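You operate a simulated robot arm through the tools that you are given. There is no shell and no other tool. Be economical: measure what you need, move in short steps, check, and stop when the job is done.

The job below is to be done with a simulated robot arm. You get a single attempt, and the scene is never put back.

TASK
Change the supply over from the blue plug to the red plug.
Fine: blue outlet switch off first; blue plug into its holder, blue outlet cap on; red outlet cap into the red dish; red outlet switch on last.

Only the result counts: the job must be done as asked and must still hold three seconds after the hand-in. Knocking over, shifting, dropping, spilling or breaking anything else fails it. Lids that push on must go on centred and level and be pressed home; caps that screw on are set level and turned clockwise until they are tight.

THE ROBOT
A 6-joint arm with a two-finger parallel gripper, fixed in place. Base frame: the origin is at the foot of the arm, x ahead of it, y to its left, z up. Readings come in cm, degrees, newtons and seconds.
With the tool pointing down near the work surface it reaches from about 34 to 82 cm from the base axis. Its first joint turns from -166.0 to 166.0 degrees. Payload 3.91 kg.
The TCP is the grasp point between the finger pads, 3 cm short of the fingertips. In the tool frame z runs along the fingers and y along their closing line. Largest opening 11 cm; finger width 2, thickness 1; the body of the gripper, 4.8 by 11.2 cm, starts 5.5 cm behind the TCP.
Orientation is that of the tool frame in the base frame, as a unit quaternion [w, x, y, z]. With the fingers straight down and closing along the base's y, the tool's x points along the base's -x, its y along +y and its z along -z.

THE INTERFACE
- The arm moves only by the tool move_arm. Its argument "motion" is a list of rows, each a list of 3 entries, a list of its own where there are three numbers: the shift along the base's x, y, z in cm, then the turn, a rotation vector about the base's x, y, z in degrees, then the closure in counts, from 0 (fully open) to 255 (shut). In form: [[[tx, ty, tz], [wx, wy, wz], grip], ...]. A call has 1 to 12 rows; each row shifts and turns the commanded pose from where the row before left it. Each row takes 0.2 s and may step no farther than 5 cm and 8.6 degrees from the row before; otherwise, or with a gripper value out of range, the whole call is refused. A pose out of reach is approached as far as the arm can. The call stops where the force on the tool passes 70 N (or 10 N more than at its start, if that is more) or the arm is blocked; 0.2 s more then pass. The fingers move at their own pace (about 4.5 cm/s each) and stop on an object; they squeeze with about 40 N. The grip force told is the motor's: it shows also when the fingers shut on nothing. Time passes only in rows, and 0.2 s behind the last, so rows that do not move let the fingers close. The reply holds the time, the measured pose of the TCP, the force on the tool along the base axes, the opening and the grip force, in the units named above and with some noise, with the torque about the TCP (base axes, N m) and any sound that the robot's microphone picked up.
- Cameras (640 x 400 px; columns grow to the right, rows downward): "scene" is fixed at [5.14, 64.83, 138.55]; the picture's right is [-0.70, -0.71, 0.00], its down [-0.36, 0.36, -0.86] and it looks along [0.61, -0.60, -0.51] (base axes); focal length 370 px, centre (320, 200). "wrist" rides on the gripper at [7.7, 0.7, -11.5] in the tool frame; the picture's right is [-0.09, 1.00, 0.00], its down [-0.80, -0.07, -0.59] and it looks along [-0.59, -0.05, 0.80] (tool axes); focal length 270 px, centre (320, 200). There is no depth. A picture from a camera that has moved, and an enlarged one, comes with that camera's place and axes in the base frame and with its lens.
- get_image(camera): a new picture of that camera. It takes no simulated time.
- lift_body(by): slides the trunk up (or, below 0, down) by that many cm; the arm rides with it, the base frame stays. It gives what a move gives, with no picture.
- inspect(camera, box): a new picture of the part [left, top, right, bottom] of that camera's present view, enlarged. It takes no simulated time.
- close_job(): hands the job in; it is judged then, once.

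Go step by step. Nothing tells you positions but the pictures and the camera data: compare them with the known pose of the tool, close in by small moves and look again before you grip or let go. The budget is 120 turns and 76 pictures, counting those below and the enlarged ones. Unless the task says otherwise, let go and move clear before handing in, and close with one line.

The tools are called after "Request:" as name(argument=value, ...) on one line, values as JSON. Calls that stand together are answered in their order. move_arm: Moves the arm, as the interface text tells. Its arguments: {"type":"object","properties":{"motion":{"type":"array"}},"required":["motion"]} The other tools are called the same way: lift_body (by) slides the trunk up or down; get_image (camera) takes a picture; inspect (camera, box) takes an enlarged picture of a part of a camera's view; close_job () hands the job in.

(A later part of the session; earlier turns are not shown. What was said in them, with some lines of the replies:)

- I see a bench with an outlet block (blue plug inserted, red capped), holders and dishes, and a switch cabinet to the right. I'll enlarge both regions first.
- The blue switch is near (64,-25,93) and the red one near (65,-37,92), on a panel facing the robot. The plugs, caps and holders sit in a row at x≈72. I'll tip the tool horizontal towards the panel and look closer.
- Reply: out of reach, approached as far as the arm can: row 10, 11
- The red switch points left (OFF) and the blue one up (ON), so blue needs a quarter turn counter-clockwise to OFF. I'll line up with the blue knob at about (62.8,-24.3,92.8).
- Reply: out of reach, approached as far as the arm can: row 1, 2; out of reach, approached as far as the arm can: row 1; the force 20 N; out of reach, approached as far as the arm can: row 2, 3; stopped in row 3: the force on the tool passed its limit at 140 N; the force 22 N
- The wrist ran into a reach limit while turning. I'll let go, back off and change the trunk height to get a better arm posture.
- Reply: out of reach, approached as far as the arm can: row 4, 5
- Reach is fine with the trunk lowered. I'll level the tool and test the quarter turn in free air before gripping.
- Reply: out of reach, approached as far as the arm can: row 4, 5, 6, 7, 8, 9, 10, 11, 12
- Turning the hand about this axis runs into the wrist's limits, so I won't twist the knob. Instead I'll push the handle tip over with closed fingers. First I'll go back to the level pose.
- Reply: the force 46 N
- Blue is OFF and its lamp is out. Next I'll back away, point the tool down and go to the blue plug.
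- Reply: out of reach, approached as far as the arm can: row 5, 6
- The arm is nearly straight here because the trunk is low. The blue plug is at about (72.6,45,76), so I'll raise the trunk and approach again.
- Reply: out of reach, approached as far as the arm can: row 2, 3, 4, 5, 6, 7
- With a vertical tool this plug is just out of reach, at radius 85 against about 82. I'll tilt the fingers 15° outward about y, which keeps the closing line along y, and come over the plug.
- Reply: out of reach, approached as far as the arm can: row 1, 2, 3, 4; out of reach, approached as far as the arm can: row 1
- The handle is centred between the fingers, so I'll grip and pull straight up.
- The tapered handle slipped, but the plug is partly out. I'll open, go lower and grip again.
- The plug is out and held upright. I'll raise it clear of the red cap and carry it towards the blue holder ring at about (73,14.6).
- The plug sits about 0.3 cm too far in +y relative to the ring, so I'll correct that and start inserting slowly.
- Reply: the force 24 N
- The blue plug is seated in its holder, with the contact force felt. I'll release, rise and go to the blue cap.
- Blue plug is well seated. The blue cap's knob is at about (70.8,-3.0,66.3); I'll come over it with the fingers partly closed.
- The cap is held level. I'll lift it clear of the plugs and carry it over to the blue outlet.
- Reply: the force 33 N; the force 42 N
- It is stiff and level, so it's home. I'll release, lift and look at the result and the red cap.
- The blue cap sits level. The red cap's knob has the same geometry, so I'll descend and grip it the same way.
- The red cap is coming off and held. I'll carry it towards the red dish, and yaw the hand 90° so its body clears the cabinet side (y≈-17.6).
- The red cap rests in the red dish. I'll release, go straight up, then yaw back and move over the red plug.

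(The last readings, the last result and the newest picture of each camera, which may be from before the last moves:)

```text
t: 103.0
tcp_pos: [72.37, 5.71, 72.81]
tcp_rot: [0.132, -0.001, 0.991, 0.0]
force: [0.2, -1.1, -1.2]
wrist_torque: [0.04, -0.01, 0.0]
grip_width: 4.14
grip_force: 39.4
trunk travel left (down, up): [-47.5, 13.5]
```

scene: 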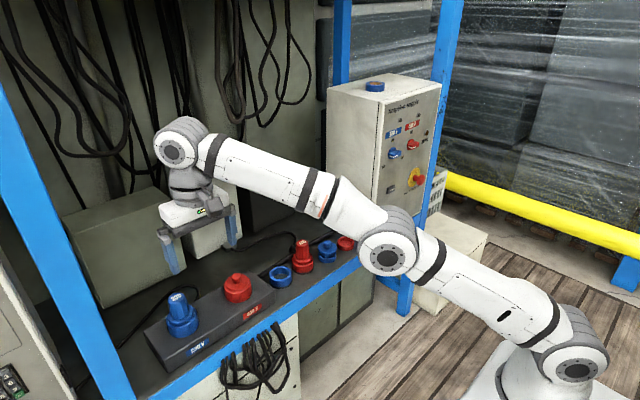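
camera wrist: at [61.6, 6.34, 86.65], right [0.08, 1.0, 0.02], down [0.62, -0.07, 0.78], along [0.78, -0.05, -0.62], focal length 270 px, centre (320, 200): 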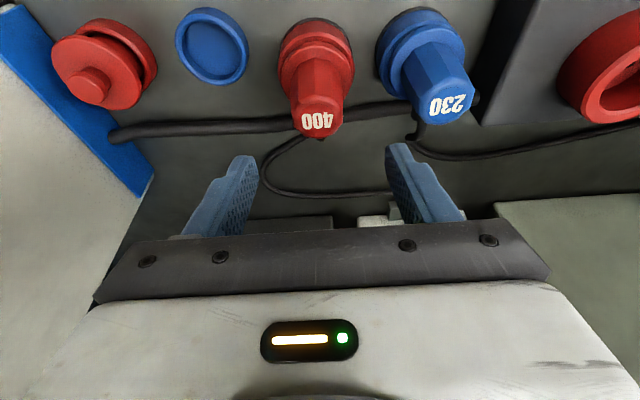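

The red plug is held. I'll raise it and carry it over to the red outlet, at about TCP (72.6,29.0).

Request:
move_arm(motion=[[[0, 0, 2], [0, 0, 0], 255], [[0, 0, 3], [0, 0, 0], 255], [[0, 0, 3], [0, 0, 0], 255], [[0, 0, 2], [0, 0, 0], 255], [[0, 3, 0], [0, 0, 0], 255], [[0, 4, 0], [0, 0, 0], 255], [[0, 4, 0], [0, 0, 0], 255], [[0.1, 4, 0], [0, 0, 0], 255], [[0.1, 4, 0], [0, 0, 0], 255], [[0.1, 4.3, 0], [0, 0, 0], 255], [[0, 0, -2], [0, 0, 0], 255], [[0, 0, 0], [0, 0, 0], 255]])

Request:
move_arm(motion=[[[0, 0, -1.5], [0, 0, 0], 255], [[0, 0, -1.5], [0, 0, 0], 255], [[0, 0, 0], [0, 0, 0], 255]])

Request:
inspect(camera="wrist", box=[240, 10, 400, 130])

Request:
inspect(camera="scene", box=[200, 240, 280, 320])

```text
t: 105.6
tcp_pos: [72.86, 28.89, 81.15]
tcp_rot: [0.132, 0.0, 0.991, 0.0]
force: [-0.3, 0.7, -1.6]
wrist_torque: [0.05, 0.06, 0.02]
grip_width: 4.09
grip_force: 40.0
trunk travel left (down, up): [-47.5, 13.5]
```

```text
t: 106.4
tcp_pos: [72.58, 28.94, 78.04]
tcp_rot: [0.132, -0.001, 0.991, 0.001]
force: [-0.3, 0.1, -2.6]
wrist_torque: [0.0, 0.02, -0.01]
grip_width: 4.09
grip_force: 40.2
trunk travel left (down, up): [-47.5, 13.5]
```

```text
3.33 times, centred on (320, 70) of wrist
camera zoom: at [62.19, 29.67, 87.01], right [0.08, 1.0, 0.02], down [0.62, -0.07, 0.78], along [0.78, -0.05, -0.62], focal length 901 px, centre (320, 633)
```

zoom: 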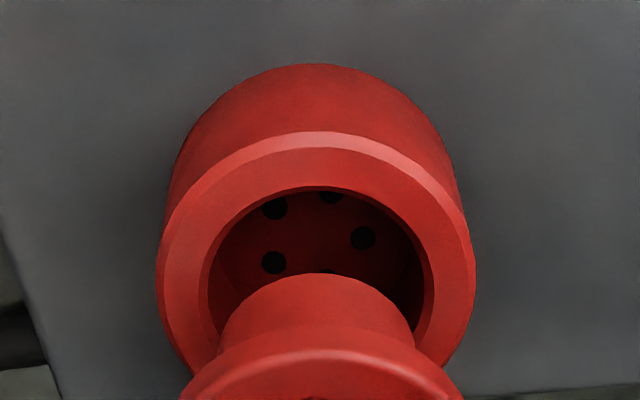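

```text
5.00 times, centred on (240, 280) of scene
camera zoom: at [5.14, 64.83, 138.55], right [-0.7, -0.71, 0.0], down [-0.36, 0.36, -0.86], along [0.61, -0.6, -0.51], focal length 1851 px, centre (720, -200)
```

zoom: 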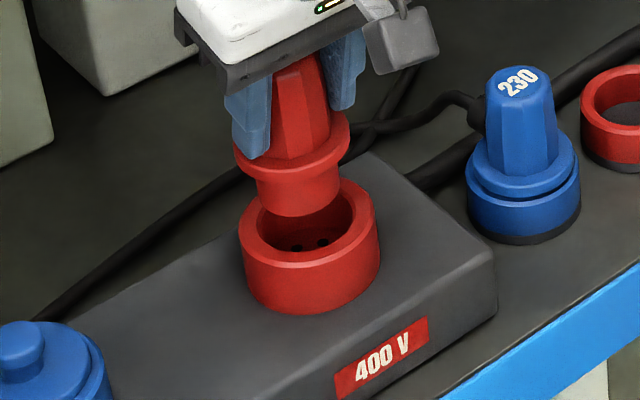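

Request:
move_arm(motion=[[[-0.25, 0.05, -0.8], [0, 0, 0], 255], [[-0.25, 0, -0.8], [0, 0, 0], 255], [[0, 0, 0], [0, 0, 0], 255]])

Request:
inspect(camera="scene", box=[200, 240, 280, 320])

```text
t: 107.2
tcp_pos: [72.04, 29.07, 76.33]
tcp_rot: [0.132, -0.001, 0.991, 0.0]
force: [-0.5, -0.1, -1.5]
wrist_torque: [0.0, 0.04, 0.0]
grip_width: 4.11
grip_force: 40.4
trunk travel left (down, up): [-47.5, 13.5]
```

```text
5.00 times, centred on (240, 280) of scene
camera zoom: at [5.14, 64.83, 138.55], right [-0.7, -0.71, 0.0], down [-0.36, 0.36, -0.86], along [0.61, -0.6, -0.51], focal length 1851 px, centre (720, -200)
```

zoom: 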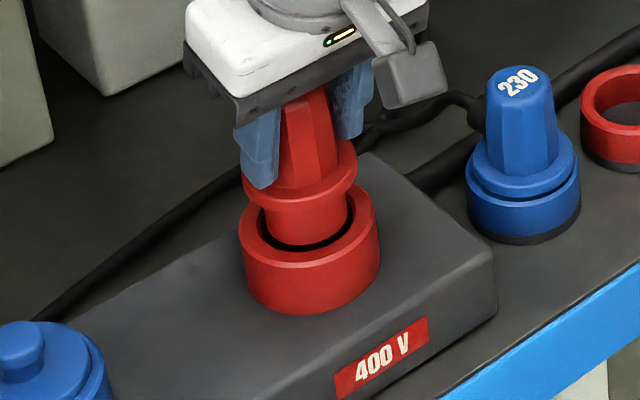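

Well centred now; I'll insert slowly.

Request:
move_arm(motion=[[[0, 0, -0.3], [0, 0, 0], 255], [[0, 0, -0.3], [0, 0, 0], 255], [[0, 0, -0.3], [0, 0, 0], 255], [[0, 0, -0.3], [0, 0, 0], 255], [[0, 0, -0.3], [0, 0, 0], 255], [[0, 0, -0.2], [0, 0, 0], 255], [[0, 0, 0], [0, 0, 0], 255]])

Request:
move_arm(motion=[[[0, 0, -0.2], [0, 0, 0], 255], [[0, 0, -0.2], [0, 0, 0], 255], [[0, 0, -0.2], [0, 0, 0], 255], [[0, 0, -0.2], [0, 0, 0], 255], [[0, 0, -0.2], [0, 0, 0], 255], [[0, 0, 0], [0, 0, 0], 255]])

```text
t: 108.8
tcp_pos: [72.19, 28.92, 74.66]
tcp_rot: [0.133, -0.001, 0.991, 0.0]
force: [0.3, -0.6, -2.4]
wrist_torque: [0.01, 0.0, 0.02]
grip_width: 4.09
grip_force: 39.7
trunk travel left (down, up): [-47.5, 13.5]
```

```text
t: 110.2
tcp_pos: [72.05, 28.99, 73.75]
tcp_rot: [0.132, 0.0, 0.991, 0.001]
force: [0.2, 0.3, -1.4]
wrist_torque: [-0.01, 0.04, 0.02]
grip_width: 4.11
grip_force: 40.0
trunk travel left (down, up): [-47.5, 13.5]
```

Request:
move_arm(motion=[[[0, 0, -0.2], [0, 0, 0], 255], [[0, 0, -0.2], [0, 0, 0], 255], [[0, 0, -0.2], [0, 0, 0], 255], [[0, 0, -0.15], [0, 0, 0], 255], [[0, 0, 0], [0, 0, 0], 255]])

```text
t: 111.4
tcp_pos: [72.19, 28.98, 73.18]
tcp_rot: [0.135, -0.001, 0.991, 0.001]
force: [0.3, -0.5, 20.9]
wrist_torque: [-0.37, 0.02, -0.03]
grip_width: 4.09
grip_force: 39.7
trunk travel left (down, up): [-47.5, 13.5]
```

Request:
move_arm(motion=[[[0, 0, -0.2], [0, 0, 0], 255], [[0, 0, -0.2], [0, 0, 0], 255], [[0, 0, 0], [0, 0, 0], 255]])

Request:
inspect(camera="scene", box=[200, 240, 280, 320])

```text
t: 112.2
tcp_pos: [72.08, 29.02, 73.23]
tcp_rot: [0.137, -0.001, 0.991, 0.003]
force: [-2.0, -0.9, 43.9]
wrist_torque: [-0.05, -0.24, -0.04]
grip_width: 4.11
grip_force: 39.9
trunk travel left (down, up): [-47.5, 13.5]
```

```text
5.00 times, centred on (240, 280) of scene
camera zoom: at [5.14, 64.83, 138.55], right [-0.7, -0.71, 0.0], down [-0.36, 0.36, -0.86], along [0.61, -0.6, -0.51], focal length 1851 px, centre (720, -200)
```

zoom: 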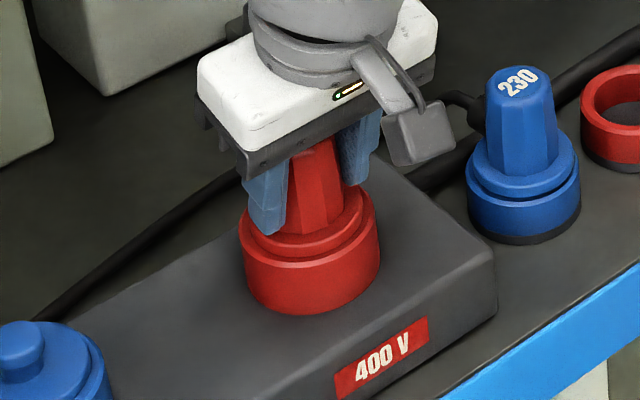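

The red plug is seated. I'll release, lift off and retract towards the switch panel.

Request:
move_arm(motion=[[[0, 0, 0.3], [0, 0, 0], 200], [[0, 0, 0], [0, 0, 0], 80], [[0, 0, 0], [0, 0, 0], 80], [[0, 0, 0], [0, 0, 0], 80], [[0, 0, 2], [0, 0, 0], 80], [[0, 0, 4], [0, 0, 0], 80], [[0, 0, 4], [0, 0, 0], 80], [[0, 0, 4], [0, 0, 0], 80], [[-2, 0, 4], [0, 0, 0], 80], [[-4, -1, 2.5], [0, 0, 0], 255], [[-4, -2, 2], [0, 0, 0], 255], [[-4, -2, 2], [0, 0, 0], 255]])

Request:
move_arm(motion=[[[-4, -2.4, 1], [0, 0, 0], 255], [[0, -2, 4], [0, 0, 0], 255], [[0, 0, 4], [0, 0, 0], 255], [[0, 0, 0], [0, 0, 0], 255]])

Request:
lift_body(by=-25)

```text
t: 114.8
tcp_pos: [58.01, 24.07, 97.5]
tcp_rot: [0.133, -0.001, 0.991, 0.001]
force: [-0.9, -0.4, 0.0]
wrist_torque: [-0.01, 0.0, 0.02]
grip_width: 0.45
grip_force: 0.1
trunk travel left (down, up): [-47.5, 13.5]
```

```text
t: 115.8
tcp_pos: [54.09, 19.61, 106.54]
tcp_rot: [0.133, -0.001, 0.991, 0.0]
force: [-0.1, -0.3, 0.2]
wrist_torque: [-0.01, -0.01, 0.01]
grip_width: 0.01
grip_force: 37.9
trunk travel left (down, up): [-47.5, 13.5]
```

```text
t: 118.3
tcp_pos: [54.06, 19.55, 81.43]
tcp_rot: [0.133, 0.0, 0.991, 0.001]
force: [0.5, -0.4, -0.2]
wrist_torque: [0.01, 0.0, -0.03]
grip_width: 0.01
grip_force: 37.8
trunk travel left (down, up): [-22.5, 38.5]
```

Request:
move_arm(motion=[[[0, 0, 4.5], [0, 0, 0], 255], [[0, 0, 4.5], [0, 0, 0], 255], [[0, 0, 4.5], [0, 0, 0], 255], [[0, 0, 4.5], [0, 0, 0], 255], [[0, 0, 3.5], [0, 0, 0], 255], [[0, -4.5, -0.8], [0, -8.3, 0], 255], [[0, -4.5, -0.8], [0, -8.3, 0], 255], [[0, -4.5, -0.8], [0, -8.3, 0], 255], [[0, -4.5, -0.8], [0, -8.3, 0], 255], [[0, -4.5, -0.8], [0, -8.3, 0], 255], [[0, -4.5, -0.8], [0, -8.3, 0], 255], [[0, -4.5, -0.8], [0, -8.3, 0], 255]])

Request:
move_arm(motion=[[[0.3, -4.5, -0.8], [0, -8.3, 0], 255], [[0.3, -4.5, -0.8], [0, -8.3, 0], 255], [[0.3, -4.5, -1], [0, 0, 0], 255], [[0, -4, -2], [0, 0, 0], 255], [[0, -3, -2], [0, 0, 0], 255], [[0, 0, 0], [0, 0, 0], 255]])

```text
t: 121.0
tcp_pos: [53.24, -10.42, 95.45]
tcp_rot: [0.558, -0.05, 0.828, 0.008]
force: [2.4, -1.9, 3.7]
wrist_torque: [-0.01, 0.26, 0.16]
grip_width: 0.0
grip_force: 38.1
trunk travel left (down, up): [-22.5, 38.5]
```

```text
t: 122.3
tcp_pos: [55.0, -32.43, 90.62]
tcp_rot: [0.707, -0.001, 0.707, -0.001]
force: [0.4, 0.8, -0.4]
wrist_torque: [0.0, 0.01, -0.01]
grip_width: 0.0
grip_force: 37.5
trunk travel left (down, up): [-22.5, 38.5]
```

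Request:
inspect(camera="wrist", box=[180, 0, 480, 240])

```text
1.67 times, centred on (330, 120) of wrist
camera zoom: at [43.46, -31.63, 82.94], right [0.0, 1.0, 0.09], down [-0.59, -0.07, 0.8], along [0.81, -0.05, 0.59], focal length 450 px, centre (303, 333)
```

zoom: 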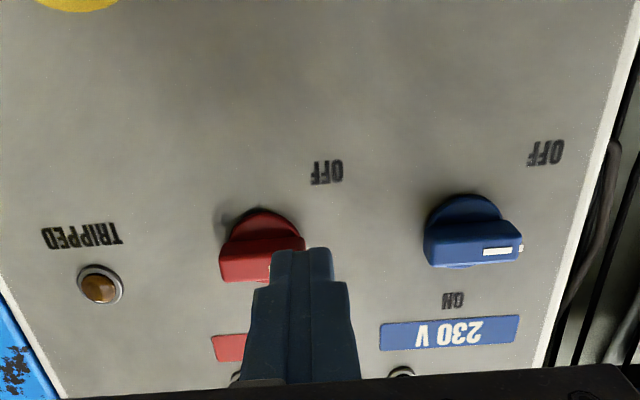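

Request:
move_arm(motion=[[[0, -0.77, -0.8], [0, 0, 0], 255], [[3, 0, 0], [0, 0, 0], 255], [[2.9, 0, 0], [0, 0, 0], 255], [[0, 0, 1.1], [0, 0, 0], 255], [[0, 0.7, 0.95], [0, 0, 0], 255], [[0, 0.15, 1.1], [0, 0, 0], 255], [[0, -0.4, 1.1], [0, 0, 0], 255], [[0, -0.45, 0.2], [0, 0, 0], 255], [[0, -0.3, 0], [0, 0, 0], 255], [[0, 0, 0], [0, 0, 0], 255]])

```text
t: 124.5
tcp_pos: [60.91, -32.82, 94.27]
tcp_rot: [0.705, -0.004, 0.709, 0.0]
force: [-14.1, 45.0, -12.0]
wrist_torque: [0.53, 0.35, 0.59]
grip_width: 0.0
grip_force: 37.9
trunk travel left (down, up): [-22.5, 38.5]
```

Request:
move_arm(motion=[[[0, 0.9, 0], [0, 0, 0], 255], [[-3, 0, 0], [0, 0, 0], 255], [[-4, 0, 0], [0, 0, 0], 255], [[0, 4.5, 1], [0, 0, 0], 255], [[0, 0, 0], [0, 0, 0], 255]])

Request:
get_image(camera="wrist")

```text
t: 125.8
tcp_pos: [53.82, -28.02, 95.29]
tcp_rot: [0.706, -0.001, 0.708, -0.001]
force: [-0.2, -0.5, -0.8]
wrist_torque: [-0.01, 0.0, 0.02]
grip_width: 0.01
grip_force: 37.3
trunk travel left (down, up): [-22.5, 38.5]
```

```text
1 pictures are left
camera wrist: at [42.33, -27.3, 87.6], right [0.0, 1.0, 0.09], down [-0.59, -0.07, 0.8], along [0.81, -0.05, 0.59], focal length 270 px, centre (320, 200)
```

wrist: 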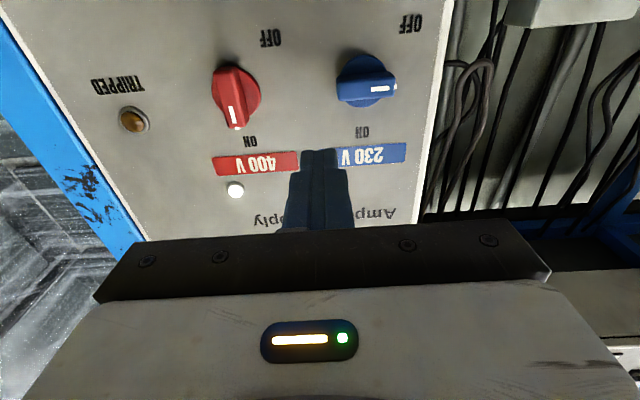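

The red switch is ON with its white lamp lit, and blue is OFF; TRIPPED is not lit. I'll take one last overall check before handing in.

Request:
get_image(camera="scene")

```text
0 pictures are left
```

scene: 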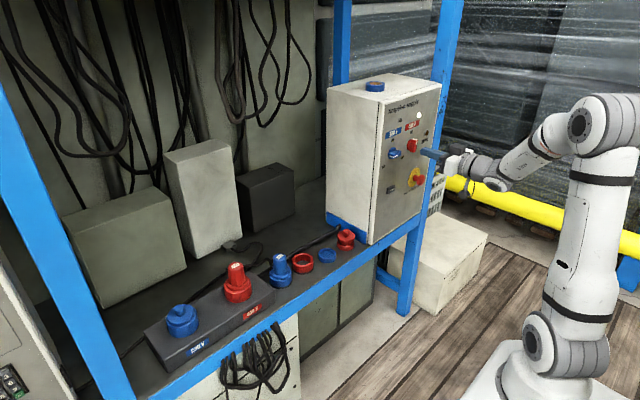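

Everything is in place: the blue plug is in its holder with the cap on the blue outlet, and the red plug is in the red outlet with the red cap in its dish. Blue is off, red is on, and the arm is clear, so I'm handing in.

Request:
close_job()

```text
The job is handed in.
```

The supply is changed over from the blue plug to the red plug, done in the order you gave, and the job is handed in.
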